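You operate a simulated robot arm through the tools that you are given. There is no shell and no other tool. Be economical: measure what you need, move in short steps, check, and stop when the job is done.

You are at the controls of a simulated two-armed robot. One attempt, no reset.

TASK
Test socket breakers A, D and E with their yellow buttons and switch each back on.
Fine: one press each.

It is judged by the outcome, as a careful person would: the job done as asked, and still so three seconds after it is handed in. It fails if anything else is knocked over, pushed out of place, dropped, spilled or broken.

THE ROBOT
Two 7-joint arms with fingered hands on one trunk, on a base that drives. Base frame: it is fixed to the floor where the robot stands at the start and does not move with it; the origin is under the middle of the robot, x ahead of it, y to its left, z up. Lengths are in m, angles in degrees, forces in N, time in s.
The left shoulder is at the start at [0.083, 0.125, 1.257], the right one opposite. With the tool pointing down near the work surface each hand reaches from about 0.46 to 0.86 m from the robot's upright axis, wherever it stands, measured 20 degrees to its own side. Payload 3.7 kg a hand.
The TCP of each hand is the grasp point between the finger pads, 0.025 m short of the fingertips. In the tool frame z runs along the fingers and y along their closing line. Largest opening 0.088 m; the body of the gripper starts 0.029 m behind the TCP. The gripper is a hand of 5 fingers: y runs from the thumb to the fingers, the wrist lies at [-0.013, -0.097, -0.162] in the tool frame, and closing takes about 1.5 s.
Orientation is told as [roll, pitch, yaw] about the base's x, y, z axes, in that order, counted from this pose: with the fingers straight down and the wrist toward the robot, the tool's x, y and z point along [0, 1, 0], [1, 0, 0] and [0, 0, -1] of the base frame.

THE INTERFACE
- The arms move only by the tool jog_arm. It takes "left_increments", "right_increments" or both (then of equal length, played together; a hand with none holds still); each is a list that holds one entry, the list of rows, each a list of 6 numbers: the shift along the base's x, y, z in units of 50 mm (1.0 is 50 mm), then the turn, a rotation vector about the base's x, y, z in units of 8 degrees (1.0 is 8 degrees). In form: [[[tx, ty, tz, ax, ay, az], ...]]. A call has 1 to 10 rows; each row shifts and turns the commanded pose from where the row before left it. "left_claw" and "right_claw" are, for a hand that has rows, the closure, from 0 (fully open) to 1 (shut), set as the call begins (left out, the last holds). A call with a number of a shift or a turn outside -1 to 1 is refused whole. Rows are played at 5 a second. More than 0.05 m and 8.6 degrees between two rows, or a gripper value outside its range, and nothing of the call is played. Where a pose cannot be reached the arm comes as near as it can. A force on the tool above 40 N (or 10 N above the force at the start of the call, whichever is more), or a blocked arm, ends the call early, and 0.2 s more pass. The fingers move at their own pace (about 0.045 m/s each) and stop on an object; they squeeze with about 31 N. The grip force told is the motor's: it shows also when the fingers shut on nothing. Time passes only in rows, and 0.2 s behind the last, so rows that do not move let the fingers close. It gives the time, the measured TCP pose, the force on the tool (base axes), the opening and the grip force at its end, in the units of the frame above (readings bear some noise), with the torque about the TCP (base axes, N m) and any sound that the robot's microphone picked up, and new pictures: "show" is both (left out), scene, wrist or none (wrist: the cameras of the hands that moved).
- Cameras (640 x 400 px; columns grow to the right, rows downward): "scene" is now at [0.1736, -0.0036, 1.4456]; the picture's right is [-0.03, -1.00, 0.00], its down [-0.10, 0.00, -1.00] and it looks along [0.99, -0.03, -0.10] (base axes); focal length 214 px, centre (320, 200). "left" rides on the left gripper at [-0.059, -0.079, -0.105] in its tool frame; the picture's right is [-0.73, -0.32, 0.61], its down [0.62, -0.68, 0.38] and it looks along [0.29, 0.66, 0.70] (tool axes); focal length 234 px, centre (320, 200). "right" rides on the right gripper at [0.059, -0.079, -0.105] in its tool frame; the picture's right is [-0.73, 0.32, -0.61], its down [-0.62, -0.68, 0.38] and it looks along [-0.29, 0.66, 0.70] (tool axes); focal length 234 px, centre (320, 200). There is no depth. A picture from a camera that has moved, and an enlarged one, comes with that camera's place and axes in the base frame and with its lens.
- lift_body(by): slides the trunk up (or, below 0, down) by that many m; the arms and the scene camera ride with it, the base frame stays. It gives what a move gives, with no picture.
- steer(legs): drives the robot by 1 to 6 legs, each [ahead, left, turn to the left] in m, m and degrees, along the robot's own axes; the way and the turn of a leg run together, so that a leg with both is an arc; at most 1.5 m and 180 degrees a leg. The arms and the cameras ride along, it lands a little off, and it stops where it bumps. It gives what a move gives, and a new picture of the scene camera.
- move_fingers(index, middle, ring, little, thumb_bend, thumb_turn, hand): sets how far each is bent, from 0 (flat) to 100 (curled in); at 30 the hand is open as for a grip, at 70 the pads meet at the TCP. One left out holds its place. A second passes; each finger stops where it meets its share of the squeeze, and holds until it gets a number again. A gripper value or a shape takes the hand back. It gives what a move gives, with no picture; readings hold the bend of each and the force on index, middle, ring, little, thumb and palm. thumb_turn goes from beside the hand (0) to across from the fingers (100), as for a grip.
- preshape(shape, hand): the hand has 5 fingers and takes this shape, open, in about a second: jaw (thumb against the fingers, like two jaws); tri (thumb and two fingers); tip (a fingertip pinch); poke (one finger out to press); point (the index stretched); flat (the hand flat); cup (the hand cupped); fist (a fist). The gripper value then closes the fingers along that shape, each until it touches; the sizes above hold for jaw. It gives what a move gives, with no picture.
- turn_head(pan, tilt): turns the head with the scene camera to pan (to the left, within 80 degrees either way) and tilt (down, from -29 to 69), counted from straight ahead of the robot. It gives what a move gives, and a new picture of the scene camera.
- enlarge(camera, box): a new picture of the part [left, top, right, bottom] of that camera's present view, enlarged. It takes no simulated time.
- sign_off(): hands the job in; it is judged then, once.

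Work in short steps. Places have to be worked out from the pictures, the camera data and where the tool is seen: move nearer, look again, correct. Check each grasp and each placing, and mend what went wrong. You have 120 turns and 260 pictures in all, those below and enlarged ones among them. Open the grippers and draw the arms clear of the work before you hand the job in, unless the task says otherwise; then end with one line.

The tools are called as name(argument=value, ...) on one line, values as JSON. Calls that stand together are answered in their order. jog_arm: Moves the arms, as the interface text tells. Its arguments: {"type":"object","properties":{"left_increments":{"type":"array"},"left_claw":{"type":"number"},"right_increments":{"type":"array"},"right_claw":{"type":"number"},"show":{"type":"string","enum":["both","scene","wrist","none"]}},"required":[]} The other tools are called the same way: lift_body (by) slides the trunk up or down; preshape (shape, hand) gives the hand a shape; move_fingers (index, middle, ring, little, thumb_bend, thumb_turn, hand) moves the fingers one by one; steer (legs) drives the base; turn_head (pan, tilt) turns the head that bears the scene camera; enlarge (camera, box) takes an enlarged picture of a part of a camera's view; sign_off () hands the job in.

At the start:

```text
t: 0.0
left_tcp_pos: [0.292, 0.0683, 1.4231]
left_tcp_rot: [0.0, 0.0, 0.0]
left_wrist_force: [0.3, 0.0, -0.1]
left_wrist_torque: [0.04, 0.01, 0.01]
left_gripper_width: 0.0873
left_grasp_force: 0.0
left_shape: jaw
left_bend: [30.0, 30.0, 30.0, 30.0, 30.0, 98.0]
left_finger forces: [0.1, 0.1, 0.0, 0.0, 0.1, 0.1]
right_tcp_pos: [0.4238, -0.26, 1.439]
right_tcp_rot: [0.0, 0.0, -0.1]
right_wrist_force: [0.9, 0.3, 0.0]
right_wrist_torque: [0.01, -0.04, -0.04]
right_gripper_width: 0.0874
right_grasp_force: 0.1
right_shape: jaw
right_bend: [30.0, 30.0, 30.0, 30.0, 30.0, 98.0]
right_finger forces: [0.0, 0.0, 0.0, 0.1, 0.0, 0.0]
trunk travel left (down, up): [-0.275, 0.14]
robot x, y, heading: [-0.0002, -0.0032, 0.3]
head pan, tilt: [-2.0, 5.7]
```

scene: 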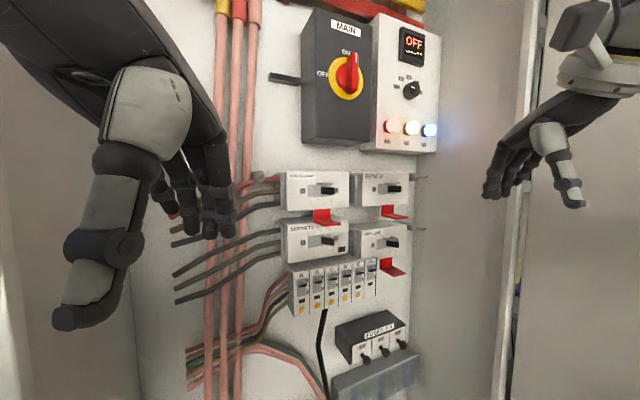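
right: 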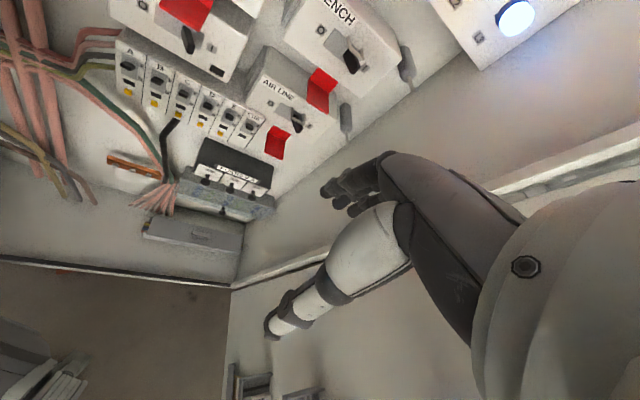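
left: 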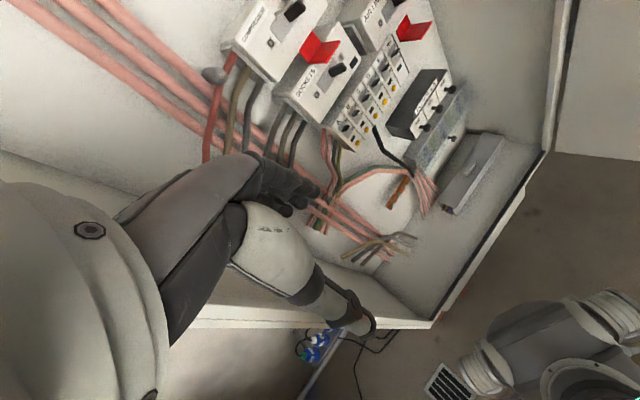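

The panel is ahead, with a row of small breakers marked A to E plus one more. I enlarge the picture to see the labels, levers and buttons.

enlarge(camera="scene", box=[270, 220, 430, 320])

enlarge(camera="right", box=[100, 20, 292, 140])

enlarge(camera="scene", box=[250, 0, 450, 200])

```text
4.00 times, centred on (350, 270) of scene
camera zoom: at [0.1736, -0.0036, 1.4456], right [-0.03, -1.0, 0.0], down [-0.1, 0.0, -1.0], along [0.99, -0.03, -0.1], focal length 858 px, centre (200, -80)
```

zoom: 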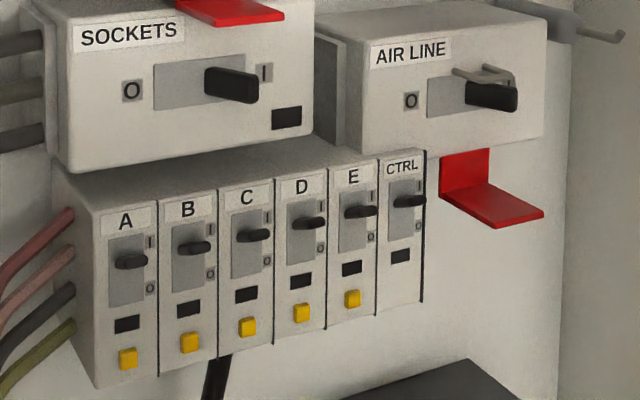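

```text
3.33 times, centred on (196, 80) of right
camera zoom: at [0.3456, -0.201, 1.5457], right [0.32, -0.73, 0.61], down [-0.68, -0.62, -0.38], along [0.66, -0.29, -0.7], focal length 781 px, centre (733, 600)
```

zoom: 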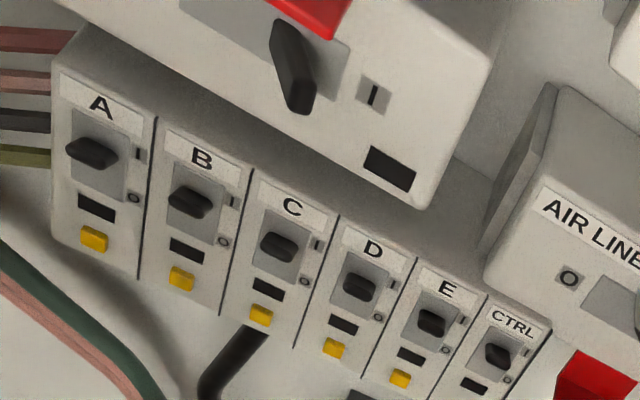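

```text
2.00 times, centred on (350, 100) of scene
camera zoom: at [0.1736, -0.0036, 1.4456], right [-0.03, -1.0, 0.0], down [-0.1, 0.0, -1.0], along [0.99, -0.03, -0.1], focal length 429 px, centre (260, 400)
```

zoom: 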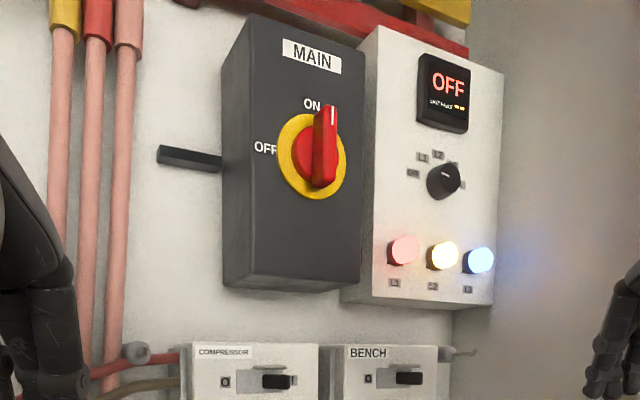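

All breakers are on with levers up. Triangulating the yellow buttons gives A ≈ (0.613, 0.022, 1.163) and E ≈ (0.671, -0.112, 1.161), so the panel's inward normal points about 23° to the left. I shape the right hand for poking and start pitching its fingers forward.

preshape(hand="right", shape="poke")

jog_arm(right_increments=[[[-0.3, 0, -0.3, 0, -1, 0], [-0.3, 0, -0.3, 0, -1, 0], [-0.3, 0, -0.3, 0, -1, 0], [-0.2, 0, -0.3, 0, -1, 0], [0, 0, -0.3, 0, -1, 0], [0, 0, -0.3, 0, -1, 0], [0, 0, -0.3, 0, -1, 0], [0, 0, -0.3, 0, -1, 0]]], show="both")

```text
t: 0.9
left_tcp_pos: [0.291, 0.0671, 1.4239]
left_tcp_rot: [0.0, 0.0, -0.1]
left_wrist_force: [0.2, 0.0, -0.2]
left_wrist_torque: [0.05, 0.03, -0.01]
left_gripper_width: 0.0876
left_grasp_force: 0.0
left_shape: jaw
left_bend: [30.0, 30.0, 30.0, 30.0, 30.0, 98.0]
left_finger forces: [0.0, 0.0, 0.1, 0.1, 0.0, 0.0]
right_tcp_pos: [0.4244, -0.2598, 1.4406]
right_tcp_rot: [0.0, 0.0, -0.1]
right_wrist_force: [-0.4, -0.8, 0.0]
right_wrist_torque: [0.0, -0.01, -0.02]
right_gripper_width: 0.0001
right_grasp_force: 0.1
right_shape: poke
right_bend: [70.0, 70.0, 99.0, 99.0, 100.0, 100.0]
right_finger forces: [0.0, 0.1, 0.0, 0.0, 0.0, 0.0]
trunk travel left (down, up): [-0.275, 0.14]
robot x, y, heading: [-0.0003, 0.0015, -0.1]
head pan, tilt: [-2.0, 5.7]
```

```text
t: 2.7
left_tcp_pos: [0.2907, 0.0691, 1.4224]
left_tcp_rot: [0.0, 0.0, 0.0]
left_wrist_force: [0.7, -0.6, 0.8]
left_wrist_torque: [-0.01, -0.01, -0.01]
left_gripper_width: 0.0879
left_grasp_force: 0.1
left_shape: jaw
left_bend: [30.0, 30.0, 30.0, 30.0, 30.0, 98.0]
left_finger forces: [0.1, 0.1, 0.0, 0.0, 0.0, 0.1]
right_tcp_pos: [0.4421, -0.3142, 1.4106]
right_tcp_rot: [0.2, -64.1, 0.0]
right_wrist_force: [-0.6, 0.2, 0.6]
right_wrist_torque: [0.0, -0.02, 0.0]
right_gripper_width: 0.0
right_grasp_force: 0.1
right_shape: poke
right_bend: [70.0, 70.0, 99.0, 99.0, 100.0, 100.0]
right_finger forces: [0.0, 0.0, 0.0, 0.0, 0.0, 0.0]
right hand out of reach, approached as far as the arm can: row 4, 5, 6, 7, 8
trunk travel left (down, up): [-0.275, 0.14]
robot x, y, heading: [0.0027, 0.0034, 0.1]
head pan, tilt: [-2.0, 5.7]
camera scene: at [0.1737, -0.0039, 1.4456], right [-0.03, -1.0, 0.0], down [-0.1, 0.0, -1.0], along [0.99, -0.03, -0.1], focal length 214 px, centre (320, 200)
camera right: at [0.3135, -0.2571, 1.3868], right [-0.4, -0.73, 0.56], down [0.05, -0.62, -0.78], along [0.91, -0.29, 0.28], focal length 234 px, centre (320, 200)
```

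scene: 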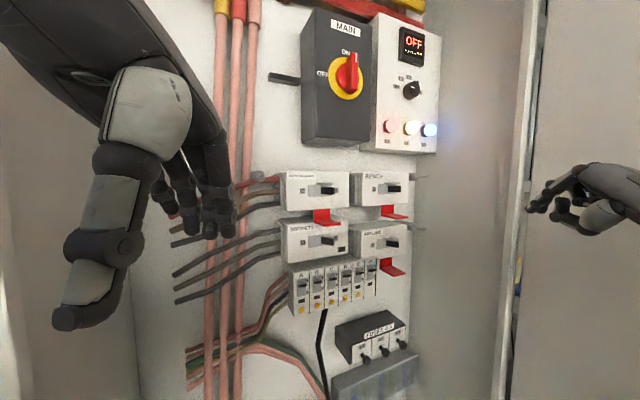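
right: 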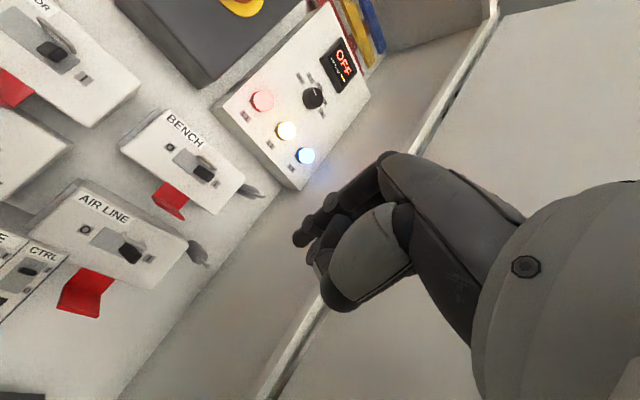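

The arm was too folded here to reach the pose. I look closely at the hand shape before moving it further ahead.

enlarge(camera="right", box=[260, 130, 460, 330])

enlarge(camera="scene", box=[500, 130, 640, 270])

```text
2.00 times, centred on (360, 230) of right
camera zoom: at [0.3135, -0.2571, 1.3868], right [-0.4, -0.73, 0.56], down [0.05, -0.62, -0.78], along [0.91, -0.29, 0.28], focal length 468 px, centre (240, 140)
```

zoom: 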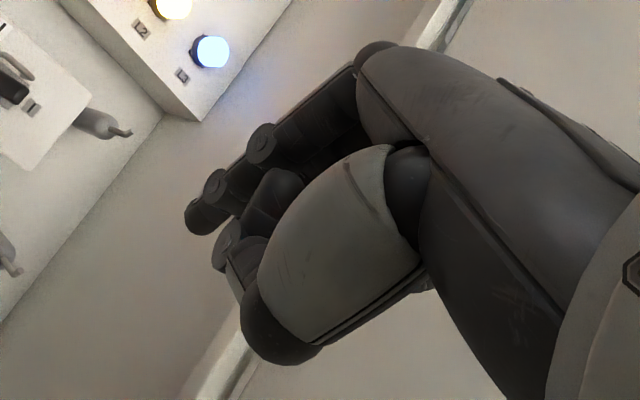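

```text
2.86 times, centred on (570, 200) of scene
camera zoom: at [0.1737, -0.0039, 1.4456], right [-0.03, -1.0, 0.0], down [-0.1, 0.0, -1.0], along [0.99, -0.03, -0.1], focal length 613 px, centre (-394, 200)
```

zoom: 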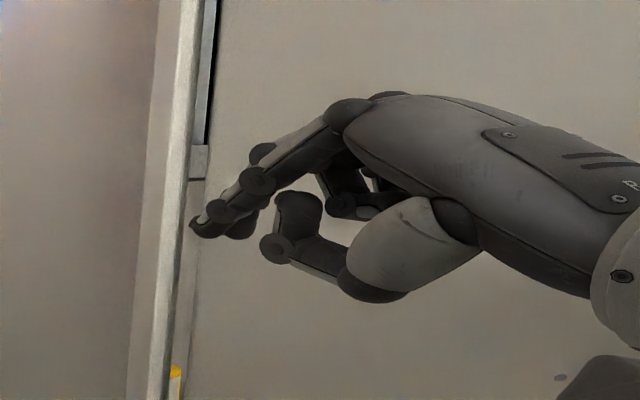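

The poke shape keeps index and middle out together. I curl the middle so that only the index is out, and move the hand ahead to a reachable place with a yaw of 23°.

move_fingers(hand="right", index=70, middle=100, ring=100, little=100, thumb_bend=100)

jog_arm(right_increments=[[[0, 0.5, -0.5, 0, 0, 0], [0, 0.5, -0.5, 0, 0, 0.8], [0, 0.5, -0.5, 0, 0, 0.8], [0, 0.5, -0.3, 0, 0, 0.8], [0, 0, -0.3, 0, 0, 0.5]]], show="both")

```text
t: 3.7
left_tcp_pos: [0.2908, 0.0679, 1.4226]
left_tcp_rot: [0.0, 0.0, 0.0]
left_wrist_force: [-0.6, -0.1, 0.2]
left_wrist_torque: [0.02, -0.02, 0.0]
left_gripper_width: 0.0875
left_grasp_force: 0.0
left_shape: jaw
left_bend: [30.0, 30.0, 30.0, 30.0, 30.0, 98.0]
left_finger forces: [0.0, 0.0, 0.0, 0.0, 0.0, 0.0]
right_tcp_pos: [0.4411, -0.3153, 1.4117]
right_tcp_rot: [0.1, -64.0, -0.2]
right_wrist_force: [-0.3, 0.4, -0.5]
right_wrist_torque: [0.04, 0.0, 0.0]
right_gripper_width: 0.0153
right_grasp_force: 0.1
right_shape: fingers
right_bend: [41.0, 100.0, 100.0, 100.0, 100.0, 100.0]
right_finger forces: [0.0, 0.1, 0.0, 0.0, 0.1, 0.0]
trunk travel left (down, up): [-0.275, 0.14]
robot x, y, heading: [0.0003, -0.0021, -0.1]
head pan, tilt: [-2.0, 5.7]
```

```text
t: 4.9
left_tcp_pos: [0.291, 0.0677, 1.4227]
left_tcp_rot: [0.1, 0.0, 0.1]
left_wrist_force: [0.4, -0.2, 0.0]
left_wrist_torque: [0.0, 0.02, -0.02]
left_gripper_width: 0.0877
left_grasp_force: 0.0
left_shape: jaw
left_bend: [30.0, 30.0, 30.0, 30.0, 30.0, 98.0]
left_finger forces: [0.0, 0.1, 0.0, 0.0, 0.1, 0.1]
right_tcp_pos: [0.4749, -0.2397, 1.328]
right_tcp_rot: [0.0, -64.0, 23.3]
right_wrist_force: [0.6, -0.4, -0.2]
right_wrist_torque: [-0.03, 0.04, 0.0]
right_gripper_width: 0.0146
right_grasp_force: 0.1
right_shape: fingers
right_bend: [41.0, 100.0, 100.0, 100.0, 99.0, 100.0]
right_finger forces: [0.0, 0.1, 0.1, 0.1, 0.1, 0.0]
right hand out of reach, approached as far as the arm can: row 1, 2, 3
trunk travel left (down, up): [-0.275, 0.14]
robot x, y, heading: [-0.0032, -0.0016, 0.3]
head pan, tilt: [-2.0, 5.7]
camera scene: at [0.1743, -0.0043, 1.4455], right [-0.03, -1.0, 0.0], down [-0.1, 0.0, -1.0], along [0.99, -0.03, -0.1], focal length 214 px, centre (320, 200)
camera right: at [0.3335, -0.2373, 1.3033], right [-0.08, -0.83, 0.56], down [0.29, -0.55, -0.78], along [0.95, 0.09, 0.29], focal length 234 px, centre (320, 200)
```

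scene: 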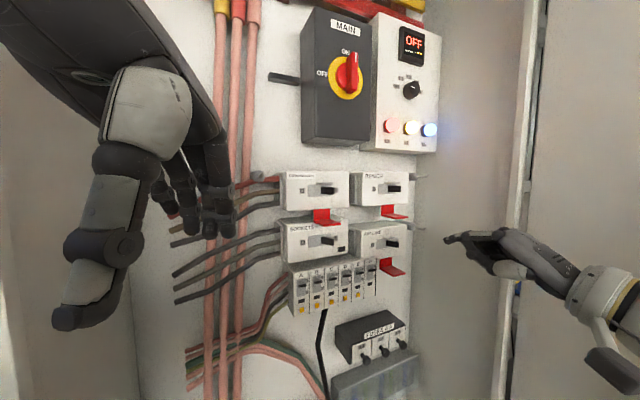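
right: 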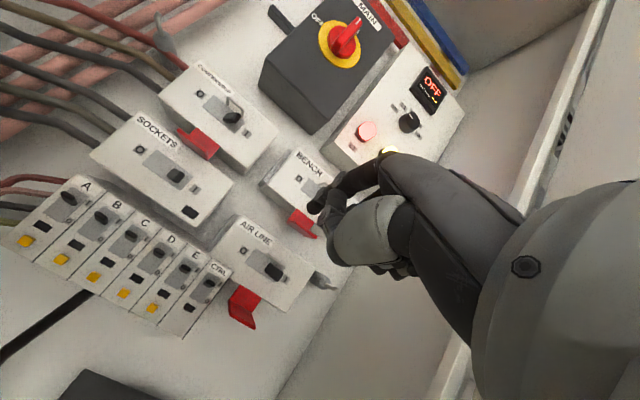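

The index stopped at 41, which sticks out well. I fix it there and zoom in to find the tip's place from both cameras.

move_fingers(hand="right", index=40)

enlarge(camera="scene", box=[420, 190, 580, 290])

enlarge(camera="right", box=[260, 130, 452, 250])

```text
t: 5.9
left_tcp_pos: [0.2914, 0.0674, 1.4229]
left_tcp_rot: [0.1, 0.1, 0.0]
left_wrist_force: [-0.4, -0.1, -0.1]
left_wrist_torque: [0.02, -0.02, 0.04]
left_gripper_width: 0.0877
left_grasp_force: 0.1
left_shape: jaw
left_bend: [30.0, 30.0, 30.0, 30.0, 30.0, 98.0]
left_finger forces: [0.0, 0.1, 0.0, 0.1, 0.0, 0.0]
right_tcp_pos: [0.4742, -0.2389, 1.3288]
right_tcp_rot: [0.1, -64.0, 23.1]
right_wrist_force: [-0.8, 0.2, -0.9]
right_wrist_torque: [0.01, -0.03, -0.06]
right_gripper_width: 0.0181
right_grasp_force: 0.1
right_shape: fingers
right_bend: [35.0, 100.0, 100.0, 100.0, 99.0, 100.0]
right_finger forces: [0.0, 0.0, 0.0, 0.0, 0.0, 0.1]
trunk travel left (down, up): [-0.275, 0.14]
robot x, y, heading: [-0.0017, 0.0018, -0.3]
head pan, tilt: [-2.0, 5.7]
```

```text
4.00 times, centred on (500, 240) of scene
camera zoom: at [0.1736, -0.0035, 1.4456], right [-0.03, -1.0, 0.0], down [-0.1, 0.0, -1.0], along [0.99, -0.03, -0.1], focal length 858 px, centre (-400, 40)
```

zoom: 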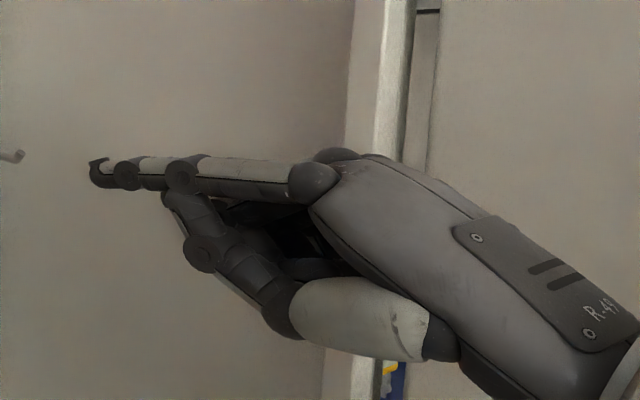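

```text
3.33 times, centred on (356, 190) of right
camera zoom: at [0.3329, -0.2365, 1.3036], right [-0.08, -0.83, 0.56], down [0.29, -0.55, -0.78], along [0.95, 0.09, 0.28], focal length 781 px, centre (200, 233)
```

zoom: 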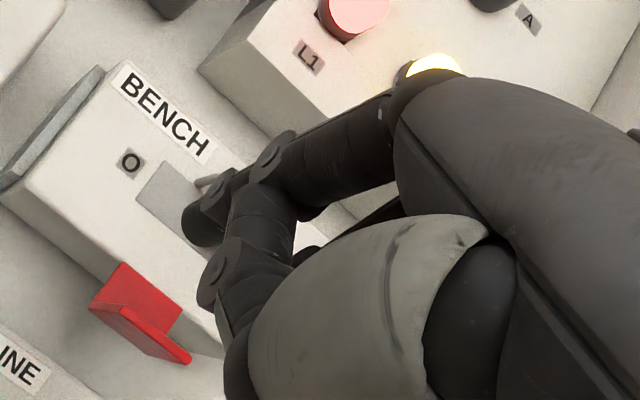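

Triangulated, the index tip is at about (0.515, -0.216, 1.356). That is 0.047 ahead along the finger, 0.005 to the left and 0.027 above the TCP, and the finger is level and aimed along the panel normal. I bring the tip to about 6 cm in front of button A.

jog_arm(right_increments=[[[0, 0.4, -0.9, 0, 0, 0], [0, 0.6, -0.8, 0, 0, 0], [0, 0.7, -0.7, 0, 0, 0], [0.2, 0.8, -0.7, 0, 0, 0], [0.3, 0.9, -0.5, 0, 0, 0], [0.36, 0.88, -0.26, 0, 0, 0]]], show="both")

```text
refused: row 4 steps farther than a row can; nothing moved
```

The step norm must stay under 50 mm, so I spread the same move over 8 rows.

jog_arm(right_increments=[[[0, 0.4, -0.8, 0, 0, 0], [0, 0.5, -0.7, 0, 0, 0], [0, 0.5, -0.6, 0, 0, 0], [0.1, 0.6, -0.5, 0, 0, 0], [0.15, 0.6, -0.4, 0, 0, 0], [0.2, 0.6, -0.4, 0, 0, 0], [0.2, 0.6, -0.3, 0, 0, 0], [0.21, 0.48, -0.16, 0, 0, 0]]], show="both")

```text
t: 7.7
left_tcp_pos: [0.2902, 0.0678, 1.4232]
left_tcp_rot: [0.1, 0.0, 0.0]
left_wrist_force: [0.1, 0.0, 0.4]
left_wrist_torque: [-0.01, 0.01, 0.01]
left_gripper_width: 0.0876
left_grasp_force: 0.2
left_shape: jaw
left_bend: [30.0, 30.0, 30.0, 30.0, 30.0, 98.0]
left_finger forces: [0.0, 0.0, 0.0, 0.0, 0.0, 0.0]
right_tcp_pos: [0.4744, -0.2347, 1.3181]
right_tcp_rot: [0.1, -63.9, 23.2]
right_wrist_force: [0.0, 0.4, 0.3]
right_wrist_torque: [-0.02, 0.04, 0.02]
right_gripper_width: 0.0177
right_grasp_force: 0.1
right_shape: fingers
right_bend: [35.0, 100.0, 100.0, 100.0, 99.0, 100.0]
right_finger forces: [0.0, 0.0, 0.0, 0.0, 0.0, 0.0]
right hand out of reach, approached as far as the arm can: row 1, 2, 3, 4, 5, 6, 7, 8
trunk travel left (down, up): [-0.275, 0.14]
robot x, y, heading: [-0.0013, -0.0013, -0.1]
head pan, tilt: [-2.0, 5.7]
camera scene: at [0.1736, -0.0036, 1.4456], right [-0.03, -1.0, 0.0], down [-0.1, 0.0, -1.0], along [0.99, -0.03, -0.1], focal length 214 px, centre (320, 200)
camera right: at [0.3325, -0.232, 1.2939], right [-0.08, -0.83, 0.56], down [0.29, -0.55, -0.78], along [0.95, 0.09, 0.28], focal length 234 px, centre (320, 200)
```

scene: 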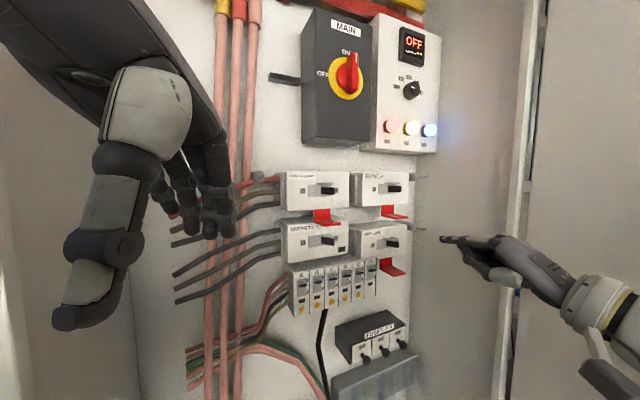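
right: 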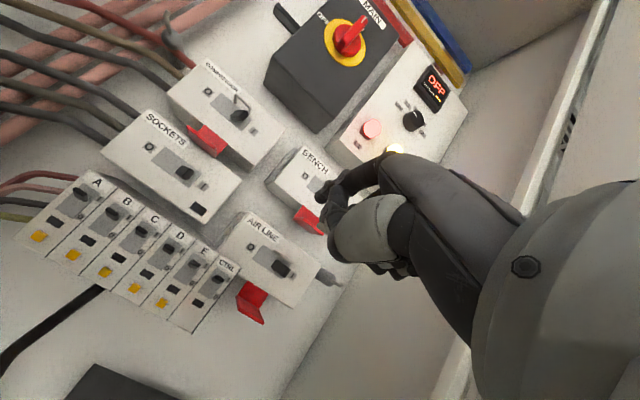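

The wrist comes too near the shoulder for that pose. I back the base up 0.2 m to give the arm room.

steer(legs=[[-0.2, 0, 0]])

```text
t: 9.3
left_tcp_pos: [0.0906, 0.0673, 1.4232]
left_tcp_rot: [0.1, 0.0, 0.0]
left_wrist_force: [0.4, -0.1, 0.5]
left_wrist_torque: [-0.02, -0.02, 0.02]
left_gripper_width: 0.0877
left_grasp_force: 0.1
left_shape: jaw
left_bend: [30.0, 30.0, 30.0, 30.0, 30.0, 98.0]
left_finger forces: [0.0, 0.1, 0.0, 0.0, 0.0, 0.0]
right_tcp_pos: [0.2733, -0.2353, 1.3174]
right_tcp_rot: [0.0, -63.9, 23.1]
right_wrist_force: [-0.3, 0.0, -0.1]
right_wrist_torque: [-0.01, -0.01, -0.02]
right_gripper_width: 0.0179
right_grasp_force: 0.1
right_shape: fingers
right_bend: [35.0, 100.0, 100.0, 100.0, 99.0, 100.0]
right_finger forces: [0.0, 0.0, 0.1, 0.0, 0.0, 0.0]
trunk travel left (down, up): [-0.275, 0.14]
robot x, y, heading: [-0.1988, -0.0013, 0.0]
head pan, tilt: [-2.0, 5.7]
camera scene: at [-0.0262, -0.0036, 1.4456], right [-0.03, -1.0, 0.0], down [-0.1, 0.0, -1.0], along [0.99, -0.03, -0.1], focal length 214 px, centre (320, 200)
```

scene: 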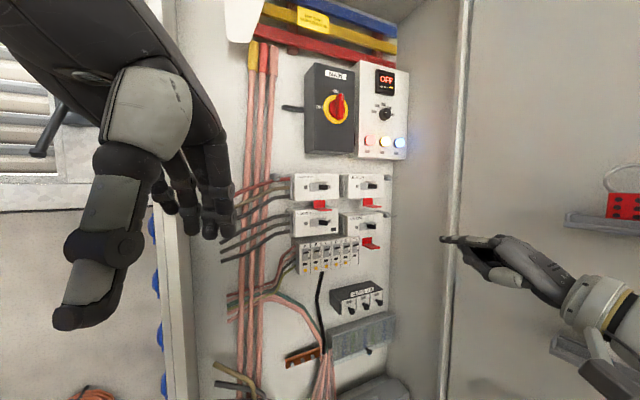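

Now there is room. I move ahead, left and down toward the pre-approach pose for button A (TCP about 0.517, -0.025, 1.136), doing most of it first.

jog_arm(right_increments=[[[0.488, 0.42, -0.362, 0, 0, 0], [0.488, 0.42, -0.362, 0, 0, 0], [0.488, 0.42, -0.362, 0, 0, 0], [0.488, 0.42, -0.362, 0, 0, 0], [0.488, 0.42, -0.362, 0, 0, 0], [0.488, 0.42, -0.362, 0, 0, 0], [0.488, 0.42, -0.362, 0, 0, 0], [0.488, 0.42, -0.362, 0, 0, 0]]], show="both")

```text
t: 11.1
left_tcp_pos: [0.0913, 0.0673, 1.4225]
left_tcp_rot: [-0.1, 0.0, -0.1]
left_wrist_force: [0.5, -0.7, 0.3]
left_wrist_torque: [0.01, 0.02, -0.02]
left_gripper_width: 0.0875
left_grasp_force: 0.1
left_shape: jaw
left_bend: [30.0, 30.0, 30.0, 30.0, 30.0, 98.0]
left_finger forces: [0.1, 0.0, 0.0, 0.0, 0.0, 0.0]
right_tcp_pos: [0.2747, -0.2337, 1.3173]
right_tcp_rot: [0.2, -63.9, 23.1]
right_wrist_force: [-0.5, -0.3, -0.2]
right_wrist_torque: [0.04, 0.0, -0.03]
right_gripper_width: 0.0179
right_grasp_force: 0.2
right_shape: fingers
right_bend: [35.0, 100.0, 100.0, 100.0, 99.0, 100.0]
right_finger forces: [0.0, 0.0, 0.0, 0.0, 0.0, 0.0]
right hand out of reach, approached as far as the arm can: row 1, 2, 3, 4, 5, 6, 7, 8
trunk travel left (down, up): [-0.275, 0.14]
robot x, y, heading: [-0.1995, 0.0026, 0.1]
head pan, tilt: [-2.0, 5.7]
camera scene: at [-0.0256, -0.0036, 1.4456], right [-0.03, -1.0, 0.0], down [-0.1, 0.0, -1.0], along [0.99, -0.03, -0.1], focal length 214 px, centre (320, 200)
camera right: at [0.1333, -0.232, 1.2939], right [-0.08, -0.83, 0.56], down [0.29, -0.55, -0.78], along [0.95, 0.09, 0.28], focal length 234 px, centre (320, 200)
```

scene: 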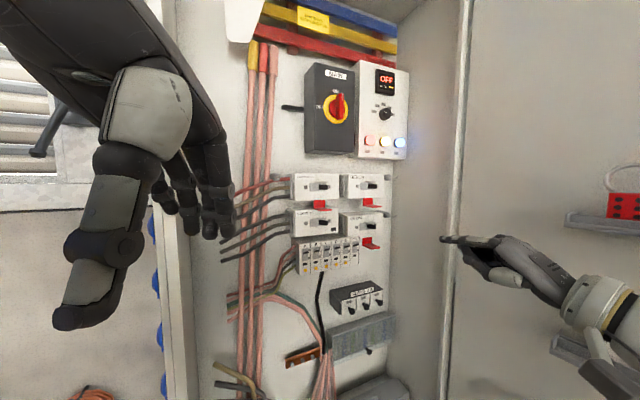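
right: 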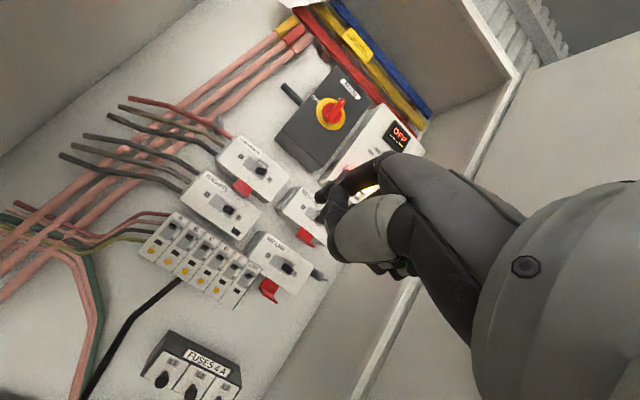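

The arm did not move at all, so it looks held at a joint limit. I test a small move straight ahead to see what is free.

jog_arm(right_increments=[[[0.6, 0, 0, 0, 0, 0], [0.6, 0, 0, 0, 0, 0], [0.6, 0, 0, 0, 0, 0]]], show="none")

```text
t: 11.9
left_tcp_pos: [0.0916, 0.0671, 1.4219]
left_tcp_rot: [0.0, 0.0, 0.0]
left_wrist_force: [0.1, -0.3, 0.3]
left_wrist_torque: [0.02, 0.01, 0.0]
left_gripper_width: 0.0878
left_grasp_force: 0.0
left_shape: jaw
left_bend: [30.0, 30.0, 30.0, 30.0, 30.0, 98.0]
left_finger forces: [0.0, 0.0, 0.1, 0.1, 0.0, 0.0]
right_tcp_pos: [0.3185, -0.2637, 1.3466]
right_tcp_rot: [-2.6, -63.1, 25.0]
right_wrist_force: [-0.3, 0.6, 1.5]
right_wrist_torque: [-0.01, -0.01, -0.02]
right_gripper_width: 0.0181
right_grasp_force: 0.1
right_shape: fingers
right_bend: [35.0, 100.0, 100.0, 100.0, 99.0, 100.0]
right_finger forces: [0.1, 0.0, 0.0, 0.0, 0.0, 0.1]
right hand out of reach, approached as far as the arm can: row 1, 2, 3
trunk travel left (down, up): [-0.275, 0.14]
robot x, y, heading: [-0.2011, 0.0002, -0.1]
head pan, tilt: [-2.0, 5.7]
```

It moves ahead when drifting up and to the right. I keep going forward.

jog_arm(right_increments=[[[0.6, 0, 0, 0, 0, 0], [0.6, 0, 0, 0, 0, 0], [0.6, 0, 0, 0, 0, 0], [0.6, 0, 0, 0, 0, 0]]], show="scene")

```text
t: 12.9
left_tcp_pos: [0.0934, 0.0683, 1.4216]
left_tcp_rot: [-0.1, 0.1, -0.1]
left_wrist_force: [1.1, -0.6, -0.1]
left_wrist_torque: [-0.01, 0.01, -0.01]
left_gripper_width: 0.088
left_grasp_force: 0.1
left_shape: jaw
left_bend: [30.0, 30.0, 30.0, 30.0, 30.0, 98.0]
left_finger forces: [0.0, 0.0, 0.0, 0.0, 0.1, 0.0]
right_tcp_pos: [0.4593, -0.2518, 1.3396]
right_tcp_rot: [0.2, -63.8, 23.2]
right_wrist_force: [0.3, 0.0, 0.3]
right_wrist_torque: [-0.03, 0.03, 0.01]
right_gripper_width: 0.0182
right_grasp_force: 0.0
right_shape: fingers
right_bend: [35.0, 100.0, 100.0, 100.0, 99.0, 100.0]
right_finger forces: [0.0, 0.1, 0.0, 0.0, 0.0, 0.0]
right hand out of reach, approached as far as the arm can: row 1
trunk travel left (down, up): [-0.275, 0.14]
robot x, y, heading: [-0.1953, 0.0012, 0.2]
head pan, tilt: [-2.0, 5.7]
camera scene: at [-0.0239, -0.0027, 1.4452], right [-0.03, -1.0, 0.0], down [-0.1, 0.0, -0.99], along [0.99, -0.03, -0.1], focal length 214 px, centre (320, 200)
```

scene: 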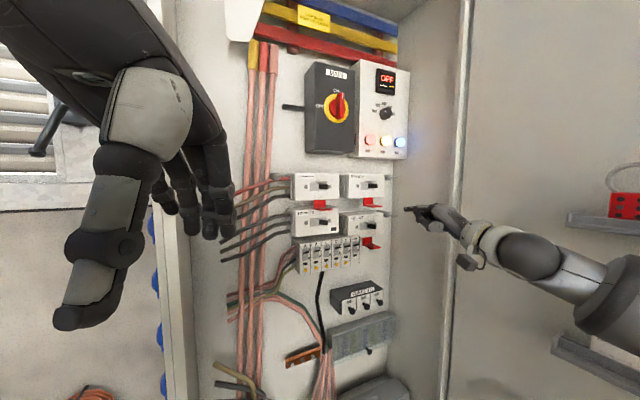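

Now the arm is free and the pose is exact. I move left and down to the pre-approach pose for A.

jog_arm(right_increments=[[[0.1, 0.3, -0.7, 0, 0, 0], [0.1, 0.5, -0.6, 0, 0, 0], [0.15, 0.6, -0.55, 0, 0, 0], [0.15, 0.6, -0.5, 0, 0, 0], [0.15, 0.6, -0.5, 0, 0, 0], [0.15, 0.6, -0.45, 0, 0, 0], [0.15, 0.7, -0.4, 0, 0, 0], [0.21, 0.64, -0.38, 0, 0, 0]]], show="both")

```text
t: 14.7
left_tcp_pos: [0.0932, 0.0683, 1.4231]
left_tcp_rot: [-0.1, 0.0, 0.0]
left_wrist_force: [0.5, -0.8, -0.5]
left_wrist_torque: [0.0, 0.01, 0.0]
left_gripper_width: 0.0876
left_grasp_force: 0.0
left_shape: jaw
left_bend: [30.0, 30.0, 30.0, 30.0, 30.0, 98.0]
left_finger forces: [0.1, 0.0, 0.0, 0.0, 0.0, 0.0]
right_tcp_pos: [0.5223, -0.0389, 1.1369]
right_tcp_rot: [0.6, -63.8, 23.6]
right_wrist_force: [0.0, -0.5, -0.3]
right_wrist_torque: [-0.01, 0.01, 0.01]
right_gripper_width: 0.018
right_grasp_force: 0.1
right_shape: fingers
right_bend: [35.0, 100.0, 100.0, 100.0, 99.0, 100.0]
right_finger forces: [0.1, 0.0, 0.0, 0.0, 0.1, 0.0]
right hand out of reach, approached as far as the arm can: row 8
trunk travel left (down, up): [-0.275, 0.14]
robot x, y, heading: [-0.1962, -0.0008, -0.1]
head pan, tilt: [-2.0, 5.7]
camera scene: at [-0.025, -0.004, 1.4455], right [-0.03, -1.0, 0.0], down [-0.1, 0.0, -1.0], along [0.99, -0.03, -0.1], focal length 214 px, centre (320, 200)
camera right: at [0.3808, -0.038, 1.1136], right [-0.07, -0.83, 0.55], down [0.29, -0.55, -0.78], along [0.95, 0.11, 0.28], focal length 234 px, centre (320, 200)
```

scene: 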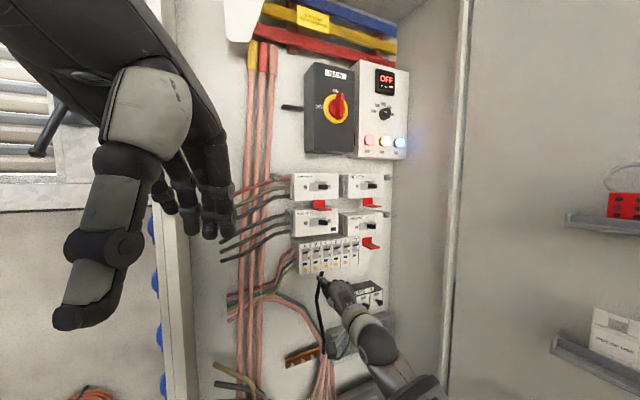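
right: 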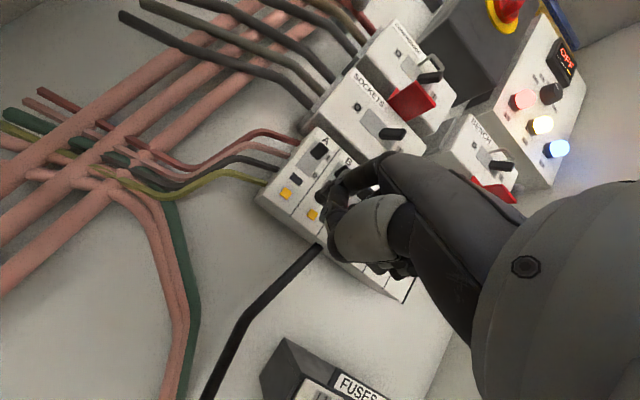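

This is at the edge of reach to the left. I shift the arm 0.1 m right and slightly back, then drive the base 0.1 m left, so the hand ends in the same place with more room.

jog_arm(right_increments=[[[-0.3, -0.7, 0, 0, 0, 0], [-0.2, -0.7, 0, 0, 0, 0], [0, -0.7, 0, 0, 0, 0]]], show="none")

steer(legs=[[0, 0.1, 0]])

```text
t: 15.5
left_tcp_pos: [0.0911, 0.0668, 1.423]
left_tcp_rot: [0.0, 0.0, 0.0]
left_wrist_force: [-0.5, 0.0, -0.9]
left_wrist_torque: [0.01, -0.04, 0.02]
left_gripper_width: 0.0879
left_grasp_force: 0.1
left_shape: jaw
left_bend: [30.0, 30.0, 30.0, 30.0, 30.0, 98.0]
left_finger forces: [0.0, 0.2, 0.1, 0.1, 0.0, 0.0]
right_tcp_pos: [0.4953, -0.146, 1.1382]
right_tcp_rot: [0.3, -64.0, 23.0]
right_wrist_force: [-0.3, 0.0, 0.1]
right_wrist_torque: [0.0, -0.04, 0.01]
right_gripper_width: 0.0181
right_grasp_force: 0.0
right_shape: fingers
right_bend: [35.0, 100.0, 100.0, 100.0, 99.0, 100.0]
right_finger forces: [0.0, 0.1, 0.1, 0.0, 0.0, 0.1]
trunk travel left (down, up): [-0.275, 0.14]
robot x, y, heading: [-0.1979, -0.0002, -0.2]
head pan, tilt: [-2.0, 5.7]
```

```text
t: 17.0
left_tcp_pos: [0.0913, 0.1671, 1.4236]
left_tcp_rot: [0.0, 0.0, 0.0]
left_wrist_force: [-0.2, 0.7, 0.1]
left_wrist_torque: [-0.01, 0.0, 0.01]
left_gripper_width: 0.0878
left_grasp_force: 0.0
left_shape: jaw
left_bend: [30.0, 30.0, 30.0, 30.0, 30.0, 98.0]
left_finger forces: [0.0, 0.0, 0.0, 0.1, 0.0, 0.0]
right_tcp_pos: [0.4958, -0.0456, 1.1387]
right_tcp_rot: [0.1, -63.9, 23.2]
right_wrist_force: [0.5, 0.5, 0.3]
right_wrist_torque: [-0.02, -0.01, 0.03]
right_gripper_width: 0.0179
right_grasp_force: 0.0
right_shape: fingers
right_bend: [35.0, 100.0, 100.0, 100.0, 99.0, 100.0]
right_finger forces: [0.0, 0.0, 0.0, 0.0, 0.0, 0.0]
trunk travel left (down, up): [-0.275, 0.14]
robot x, y, heading: [-0.199, 0.096, 0.2]
head pan, tilt: [-2.0, 5.7]
camera scene: at [-0.0256, 0.0954, 1.4456], right [-0.03, -1.0, 0.0], down [-0.1, 0.0, -1.0], along [0.99, -0.03, -0.1], focal length 214 px, centre (320, 200)
```

scene: 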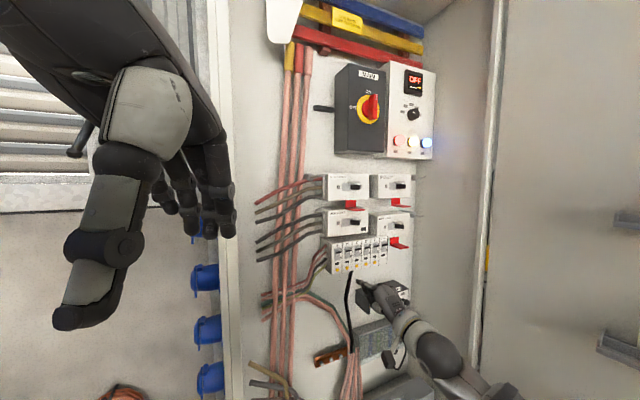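

Tip is now about (0.537, -0.022, 1.166). I bring it to about 3 cm in front of button A and then check.

jog_arm(right_increments=[[[0.3, 0.4, -0.03, 0, 0, 0], [0.4, 0.24, -0.03, 0, 0, 0], [0.2, 0, 0, 0, 0, 0]]], show="none")

enlarge(camera="scene", box=[310, 220, 422, 290])

enlarge(camera="right", box=[240, 100, 432, 220])

```text
t: 17.8
left_tcp_pos: [0.0912, 0.1666, 1.4239]
left_tcp_rot: [0.0, 0.0, 0.0]
left_wrist_force: [0.2, 0.5, -0.8]
left_wrist_torque: [0.01, -0.01, 0.04]
left_gripper_width: 0.0876
left_grasp_force: 0.1
left_shape: jaw
left_bend: [30.0, 30.0, 30.0, 30.0, 30.0, 98.0]
left_finger forces: [0.1, 0.1, 0.0, 0.0, 0.1, 0.0]
right_tcp_pos: [0.5404, -0.0151, 1.135]
right_tcp_rot: [0.1, -63.9, 23.2]
right_wrist_force: [-0.3, 0.5, -0.3]
right_wrist_torque: [-0.02, 0.01, 0.02]
right_gripper_width: 0.0181
right_grasp_force: 0.0
right_shape: fingers
right_bend: [35.0, 100.0, 100.0, 100.0, 99.0, 100.0]
right_finger forces: [0.1, 0.0, 0.0, 0.0, 0.1, 0.1]
trunk travel left (down, up): [-0.275, 0.14]
robot x, y, heading: [-0.1993, 0.0969, -0.1]
head pan, tilt: [-2.0, 5.7]
```

```text
5.71 times, centred on (366, 255) of scene
camera zoom: at [-0.0256, 0.0949, 1.4456], right [-0.03, -1.0, 0.0], down [-0.1, 0.0, -1.0], along [0.99, -0.03, -0.1], focal length 1226 px, centre (57, -114)
```

zoom: 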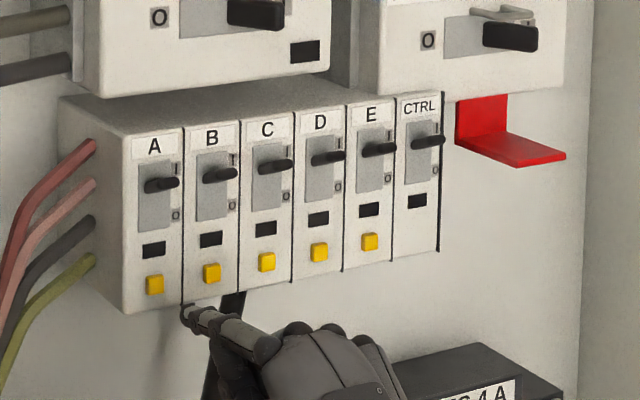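

```text
3.33 times, centred on (336, 160) of right
camera zoom: at [0.3999, -0.0117, 1.1109], right [-0.08, -0.83, 0.56], down [0.29, -0.55, -0.78], along [0.95, 0.09, 0.28], focal length 781 px, centre (267, 333)
```

zoom: 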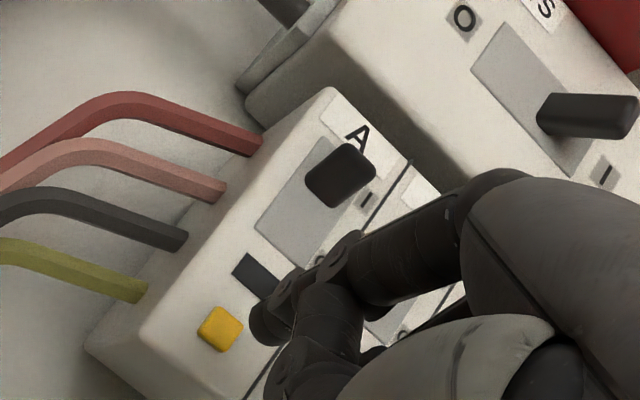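

The tip lies on A's button normal, about 34 mm short and lined up to within a millimetre or two. I go in 28 mm.

jog_arm(right_increments=[[[0.3, 0.13, 0.04, 0, 0, 0], [0.214, 0.093, 0, 0, 0, 0]]], show="none")

enlarge(camera="scene", box=[310, 220, 422, 290])

enlarge(camera="right", box=[240, 100, 432, 220])

```text
t: 18.4
left_tcp_pos: [0.0917, 0.1663, 1.423]
left_tcp_rot: [0.0, 0.0, 0.0]
left_wrist_force: [-0.4, -0.7, 0.4]
left_wrist_torque: [0.0, -0.04, -0.03]
left_gripper_width: 0.0877
left_grasp_force: 0.1
left_shape: jaw
left_bend: [30.0, 30.0, 30.0, 30.0, 30.0, 98.0]
left_finger forces: [0.0, 0.0, 0.0, 0.1, 0.0, 0.0]
right_tcp_pos: [0.5663, -0.0031, 1.1384]
right_tcp_rot: [0.2, -64.0, 23.1]
right_wrist_force: [0.4, 0.9, 0.1]
right_wrist_torque: [0.01, 0.04, 0.0]
right_gripper_width: 0.0178
right_grasp_force: 0.0
right_shape: fingers
right_bend: [35.0, 100.0, 100.0, 100.0, 99.0, 100.0]
right_finger forces: [0.0, 0.0, 0.1, 0.1, 0.0, 0.0]
trunk travel left (down, up): [-0.275, 0.14]
robot x, y, heading: [-0.1987, 0.0992, -0.0]
head pan, tilt: [-2.0, 5.7]
```

```text
5.71 times, centred on (366, 255) of scene
camera zoom: at [-0.0256, 0.095, 1.4456], right [-0.03, -1.0, 0.0], down [-0.1, 0.0, -1.0], along [0.99, -0.03, -0.1], focal length 1226 px, centre (57, -114)
```

zoom: 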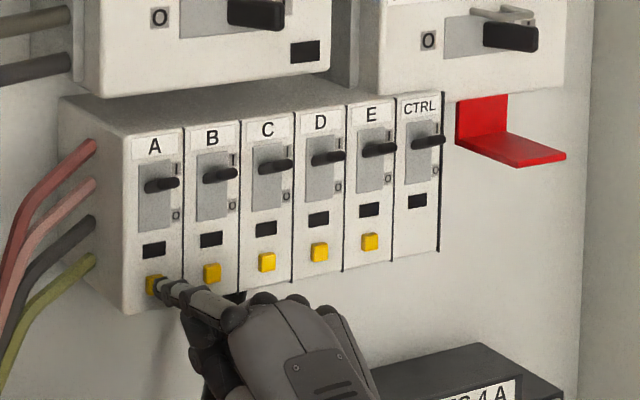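

```text
3.33 times, centred on (336, 160) of right
camera zoom: at [0.4257, -0.0007, 1.1139], right [-0.08, -0.83, 0.56], down [0.29, -0.55, -0.78], along [0.95, 0.09, 0.28], focal length 781 px, centre (267, 333)
```

zoom: 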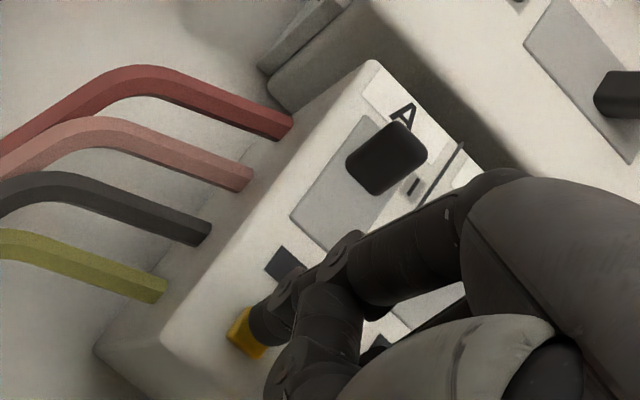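

The tip is right at button A. I press in small steps along the normal, watching force and sound.

jog_arm(right_increments=[[[0.055, 0.024, -0.02, 0, 0, 0], [0.055, 0.024, 0, 0, 0, 0]]], show="none")

enlarge(camera="scene", box=[310, 220, 422, 290])

```text
t: 19.0
left_tcp_pos: [0.0908, 0.1659, 1.4223]
left_tcp_rot: [0.1, 0.0, 0.0]
left_wrist_force: [0.4, -0.3, -0.9]
left_wrist_torque: [-0.01, 0.01, 0.03]
left_gripper_width: 0.0878
left_grasp_force: 0.0
left_shape: jaw
left_bend: [30.0, 30.0, 30.0, 30.0, 30.0, 98.0]
left_finger forces: [0.1, 0.0, 0.0, 0.0, 0.0, 0.0]
right_tcp_pos: [0.5725, -0.0023, 1.136]
right_tcp_rot: [0.1, -63.9, 23.1]
right_wrist_force: [-2.3, -0.8, 0.5]
right_wrist_torque: [0.03, -0.04, -0.01]
right_gripper_width: 0.0181
right_grasp_force: 0.9
right_shape: fingers
right_bend: [35.0, 100.0, 100.0, 100.0, 99.0, 100.0]
right_finger forces: [2.5, 0.0, 0.0, 0.0, 0.0, 0.1]
trunk travel left (down, up): [-0.275, 0.14]
robot x, y, heading: [-0.1992, 0.0964, 0.2]
head pan, tilt: [-2.0, 5.7]
heard: click
```

```text
5.71 times, centred on (366, 255) of scene
camera zoom: at [-0.0261, 0.0946, 1.4457], right [-0.04, -1.0, 0.0], down [-0.1, 0.0, -1.0], along [0.99, -0.03, -0.1], focal length 1226 px, centre (57, -114)
```

zoom: 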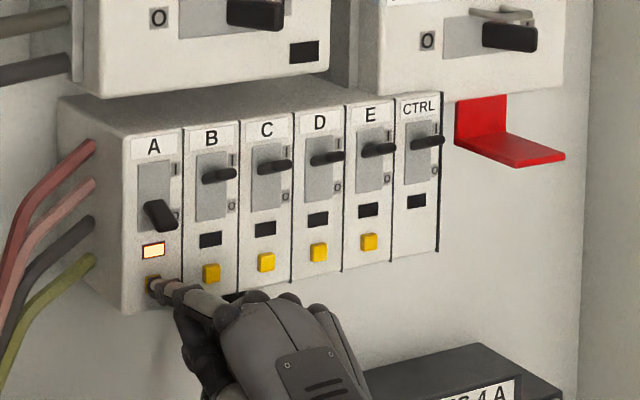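

Click: A tripped, its lever dropped and its window lit. I retract 3 cm and raise to about 1.184, just under the dropped lever's end (about z 1.197).

jog_arm(right_increments=[[[-0.3, -0.13, 0, 0, 0, 0], [-0.25, -0.108, 0, 0, 0, 0], [0, 0, 0.42, 0, 0, 0]]], show="none")

enlarge(camera="scene", box=[310, 220, 422, 290])

enlarge(camera="right", box=[240, 100, 432, 220])

```text
t: 19.8
left_tcp_pos: [0.0903, 0.1662, 1.4229]
left_tcp_rot: [0.0, 0.0, 0.0]
left_wrist_force: [0.1, 0.5, 0.4]
left_wrist_torque: [0.01, 0.0, 0.02]
left_gripper_width: 0.0875
left_grasp_force: 0.0
left_shape: jaw
left_bend: [30.0, 30.0, 30.0, 30.0, 30.0, 98.0]
left_finger forces: [0.0, 0.1, 0.1, 0.0, 0.1, 0.1]
right_tcp_pos: [0.5449, -0.0129, 1.157]
right_tcp_rot: [0.2, -63.9, 23.1]
right_wrist_force: [-0.4, -0.7, -0.4]
right_wrist_torque: [0.02, -0.02, -0.04]
right_gripper_width: 0.0178
right_grasp_force: 0.1
right_shape: fingers
right_bend: [35.0, 100.0, 100.0, 100.0, 99.0, 100.0]
right_finger forces: [0.0, 0.1, 0.1, 0.0, 0.1, 0.1]
trunk travel left (down, up): [-0.275, 0.14]
robot x, y, heading: [-0.1969, 0.0949, 0.0]
head pan, tilt: [-2.0, 5.7]
```

```text
5.71 times, centred on (366, 255) of scene
camera zoom: at [-0.0258, 0.095, 1.4457], right [-0.03, -1.0, 0.0], down [-0.1, 0.0, -1.0], along [0.99, -0.03, -0.1], focal length 1226 px, centre (57, -114)
```

zoom: 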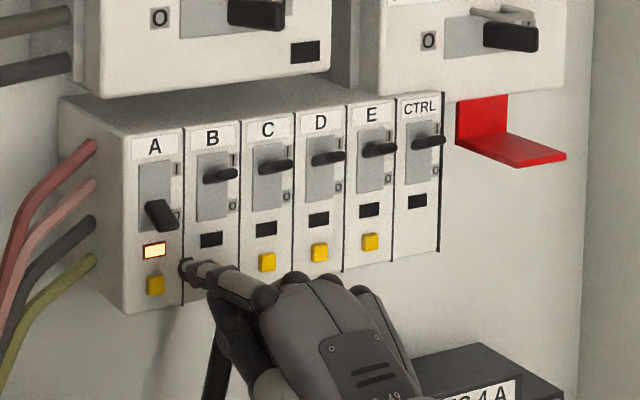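

```text
3.33 times, centred on (336, 160) of right
camera zoom: at [0.4033, -0.0106, 1.1339], right [-0.08, -0.83, 0.56], down [0.29, -0.55, -0.78], along [0.95, 0.09, 0.28], focal length 781 px, centre (267, 333)
```

zoom: 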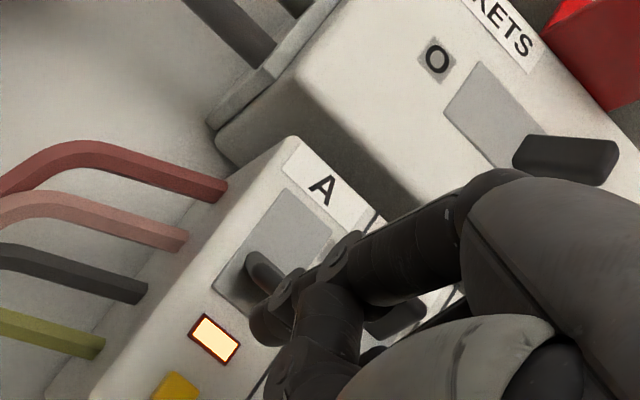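

The tip is below the dropped lever's end and clear of the button. I slide in 24 mm under the lever, then look.

jog_arm(right_increments=[[[0.22, 0.1, 0, 0, 0, 0], [0.22, 0.1, 0, 0, 0, 0]]], show="none")

enlarge(camera="scene", box=[310, 220, 422, 290])

enlarge(camera="right", box=[240, 100, 432, 220])

```text
t: 20.4
left_tcp_pos: [0.0928, 0.1662, 1.4221]
left_tcp_rot: [0.0, 0.0, -0.1]
left_wrist_force: [0.7, 0.4, 0.4]
left_wrist_torque: [-0.01, 0.01, 0.02]
left_gripper_width: 0.0876
left_grasp_force: 0.0
left_shape: jaw
left_bend: [30.0, 30.0, 30.0, 30.0, 30.0, 98.0]
left_finger forces: [0.0, 0.0, 0.1, 0.1, 0.0, 0.0]
right_tcp_pos: [0.5668, -0.0038, 1.1582]
right_tcp_rot: [0.1, -63.9, 23.1]
right_wrist_force: [-0.4, -0.1, 0.3]
right_wrist_torque: [0.0, -0.03, 0.0]
right_gripper_width: 0.0181
right_grasp_force: 0.2
right_shape: fingers
right_bend: [35.0, 100.0, 100.0, 100.0, 99.0, 100.0]
right_finger forces: [0.1, 0.0, 0.0, 0.0, 0.1, 0.1]
trunk travel left (down, up): [-0.275, 0.14]
robot x, y, heading: [-0.1988, 0.0967, -0.1]
head pan, tilt: [-2.0, 5.7]
```

```text
5.71 times, centred on (366, 255) of scene
camera zoom: at [-0.0255, 0.0951, 1.4456], right [-0.03, -1.0, 0.0], down [-0.1, 0.0, -1.0], along [0.99, -0.03, -0.1], focal length 1226 px, centre (57, -114)
```

zoom: 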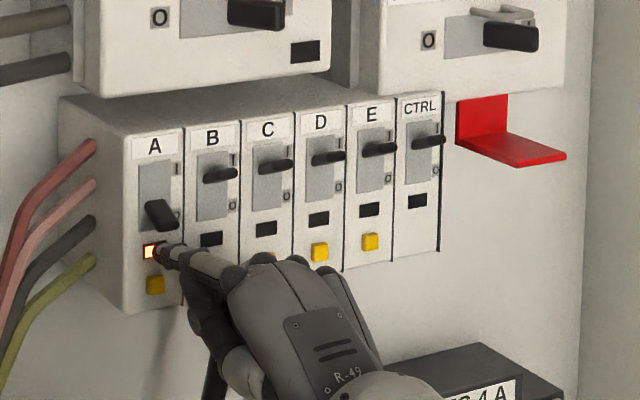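

```text
3.33 times, centred on (336, 160) of right
camera zoom: at [0.4256, -0.0001, 1.1338], right [-0.08, -0.83, 0.56], down [0.29, -0.55, -0.78], along [0.95, 0.09, 0.28], focal length 781 px, centre (267, 333)
```

zoom: 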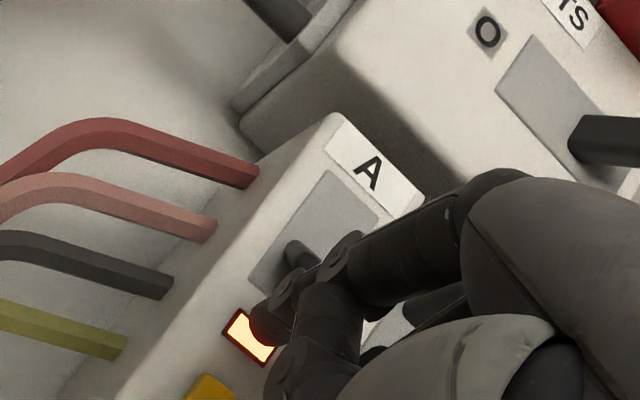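

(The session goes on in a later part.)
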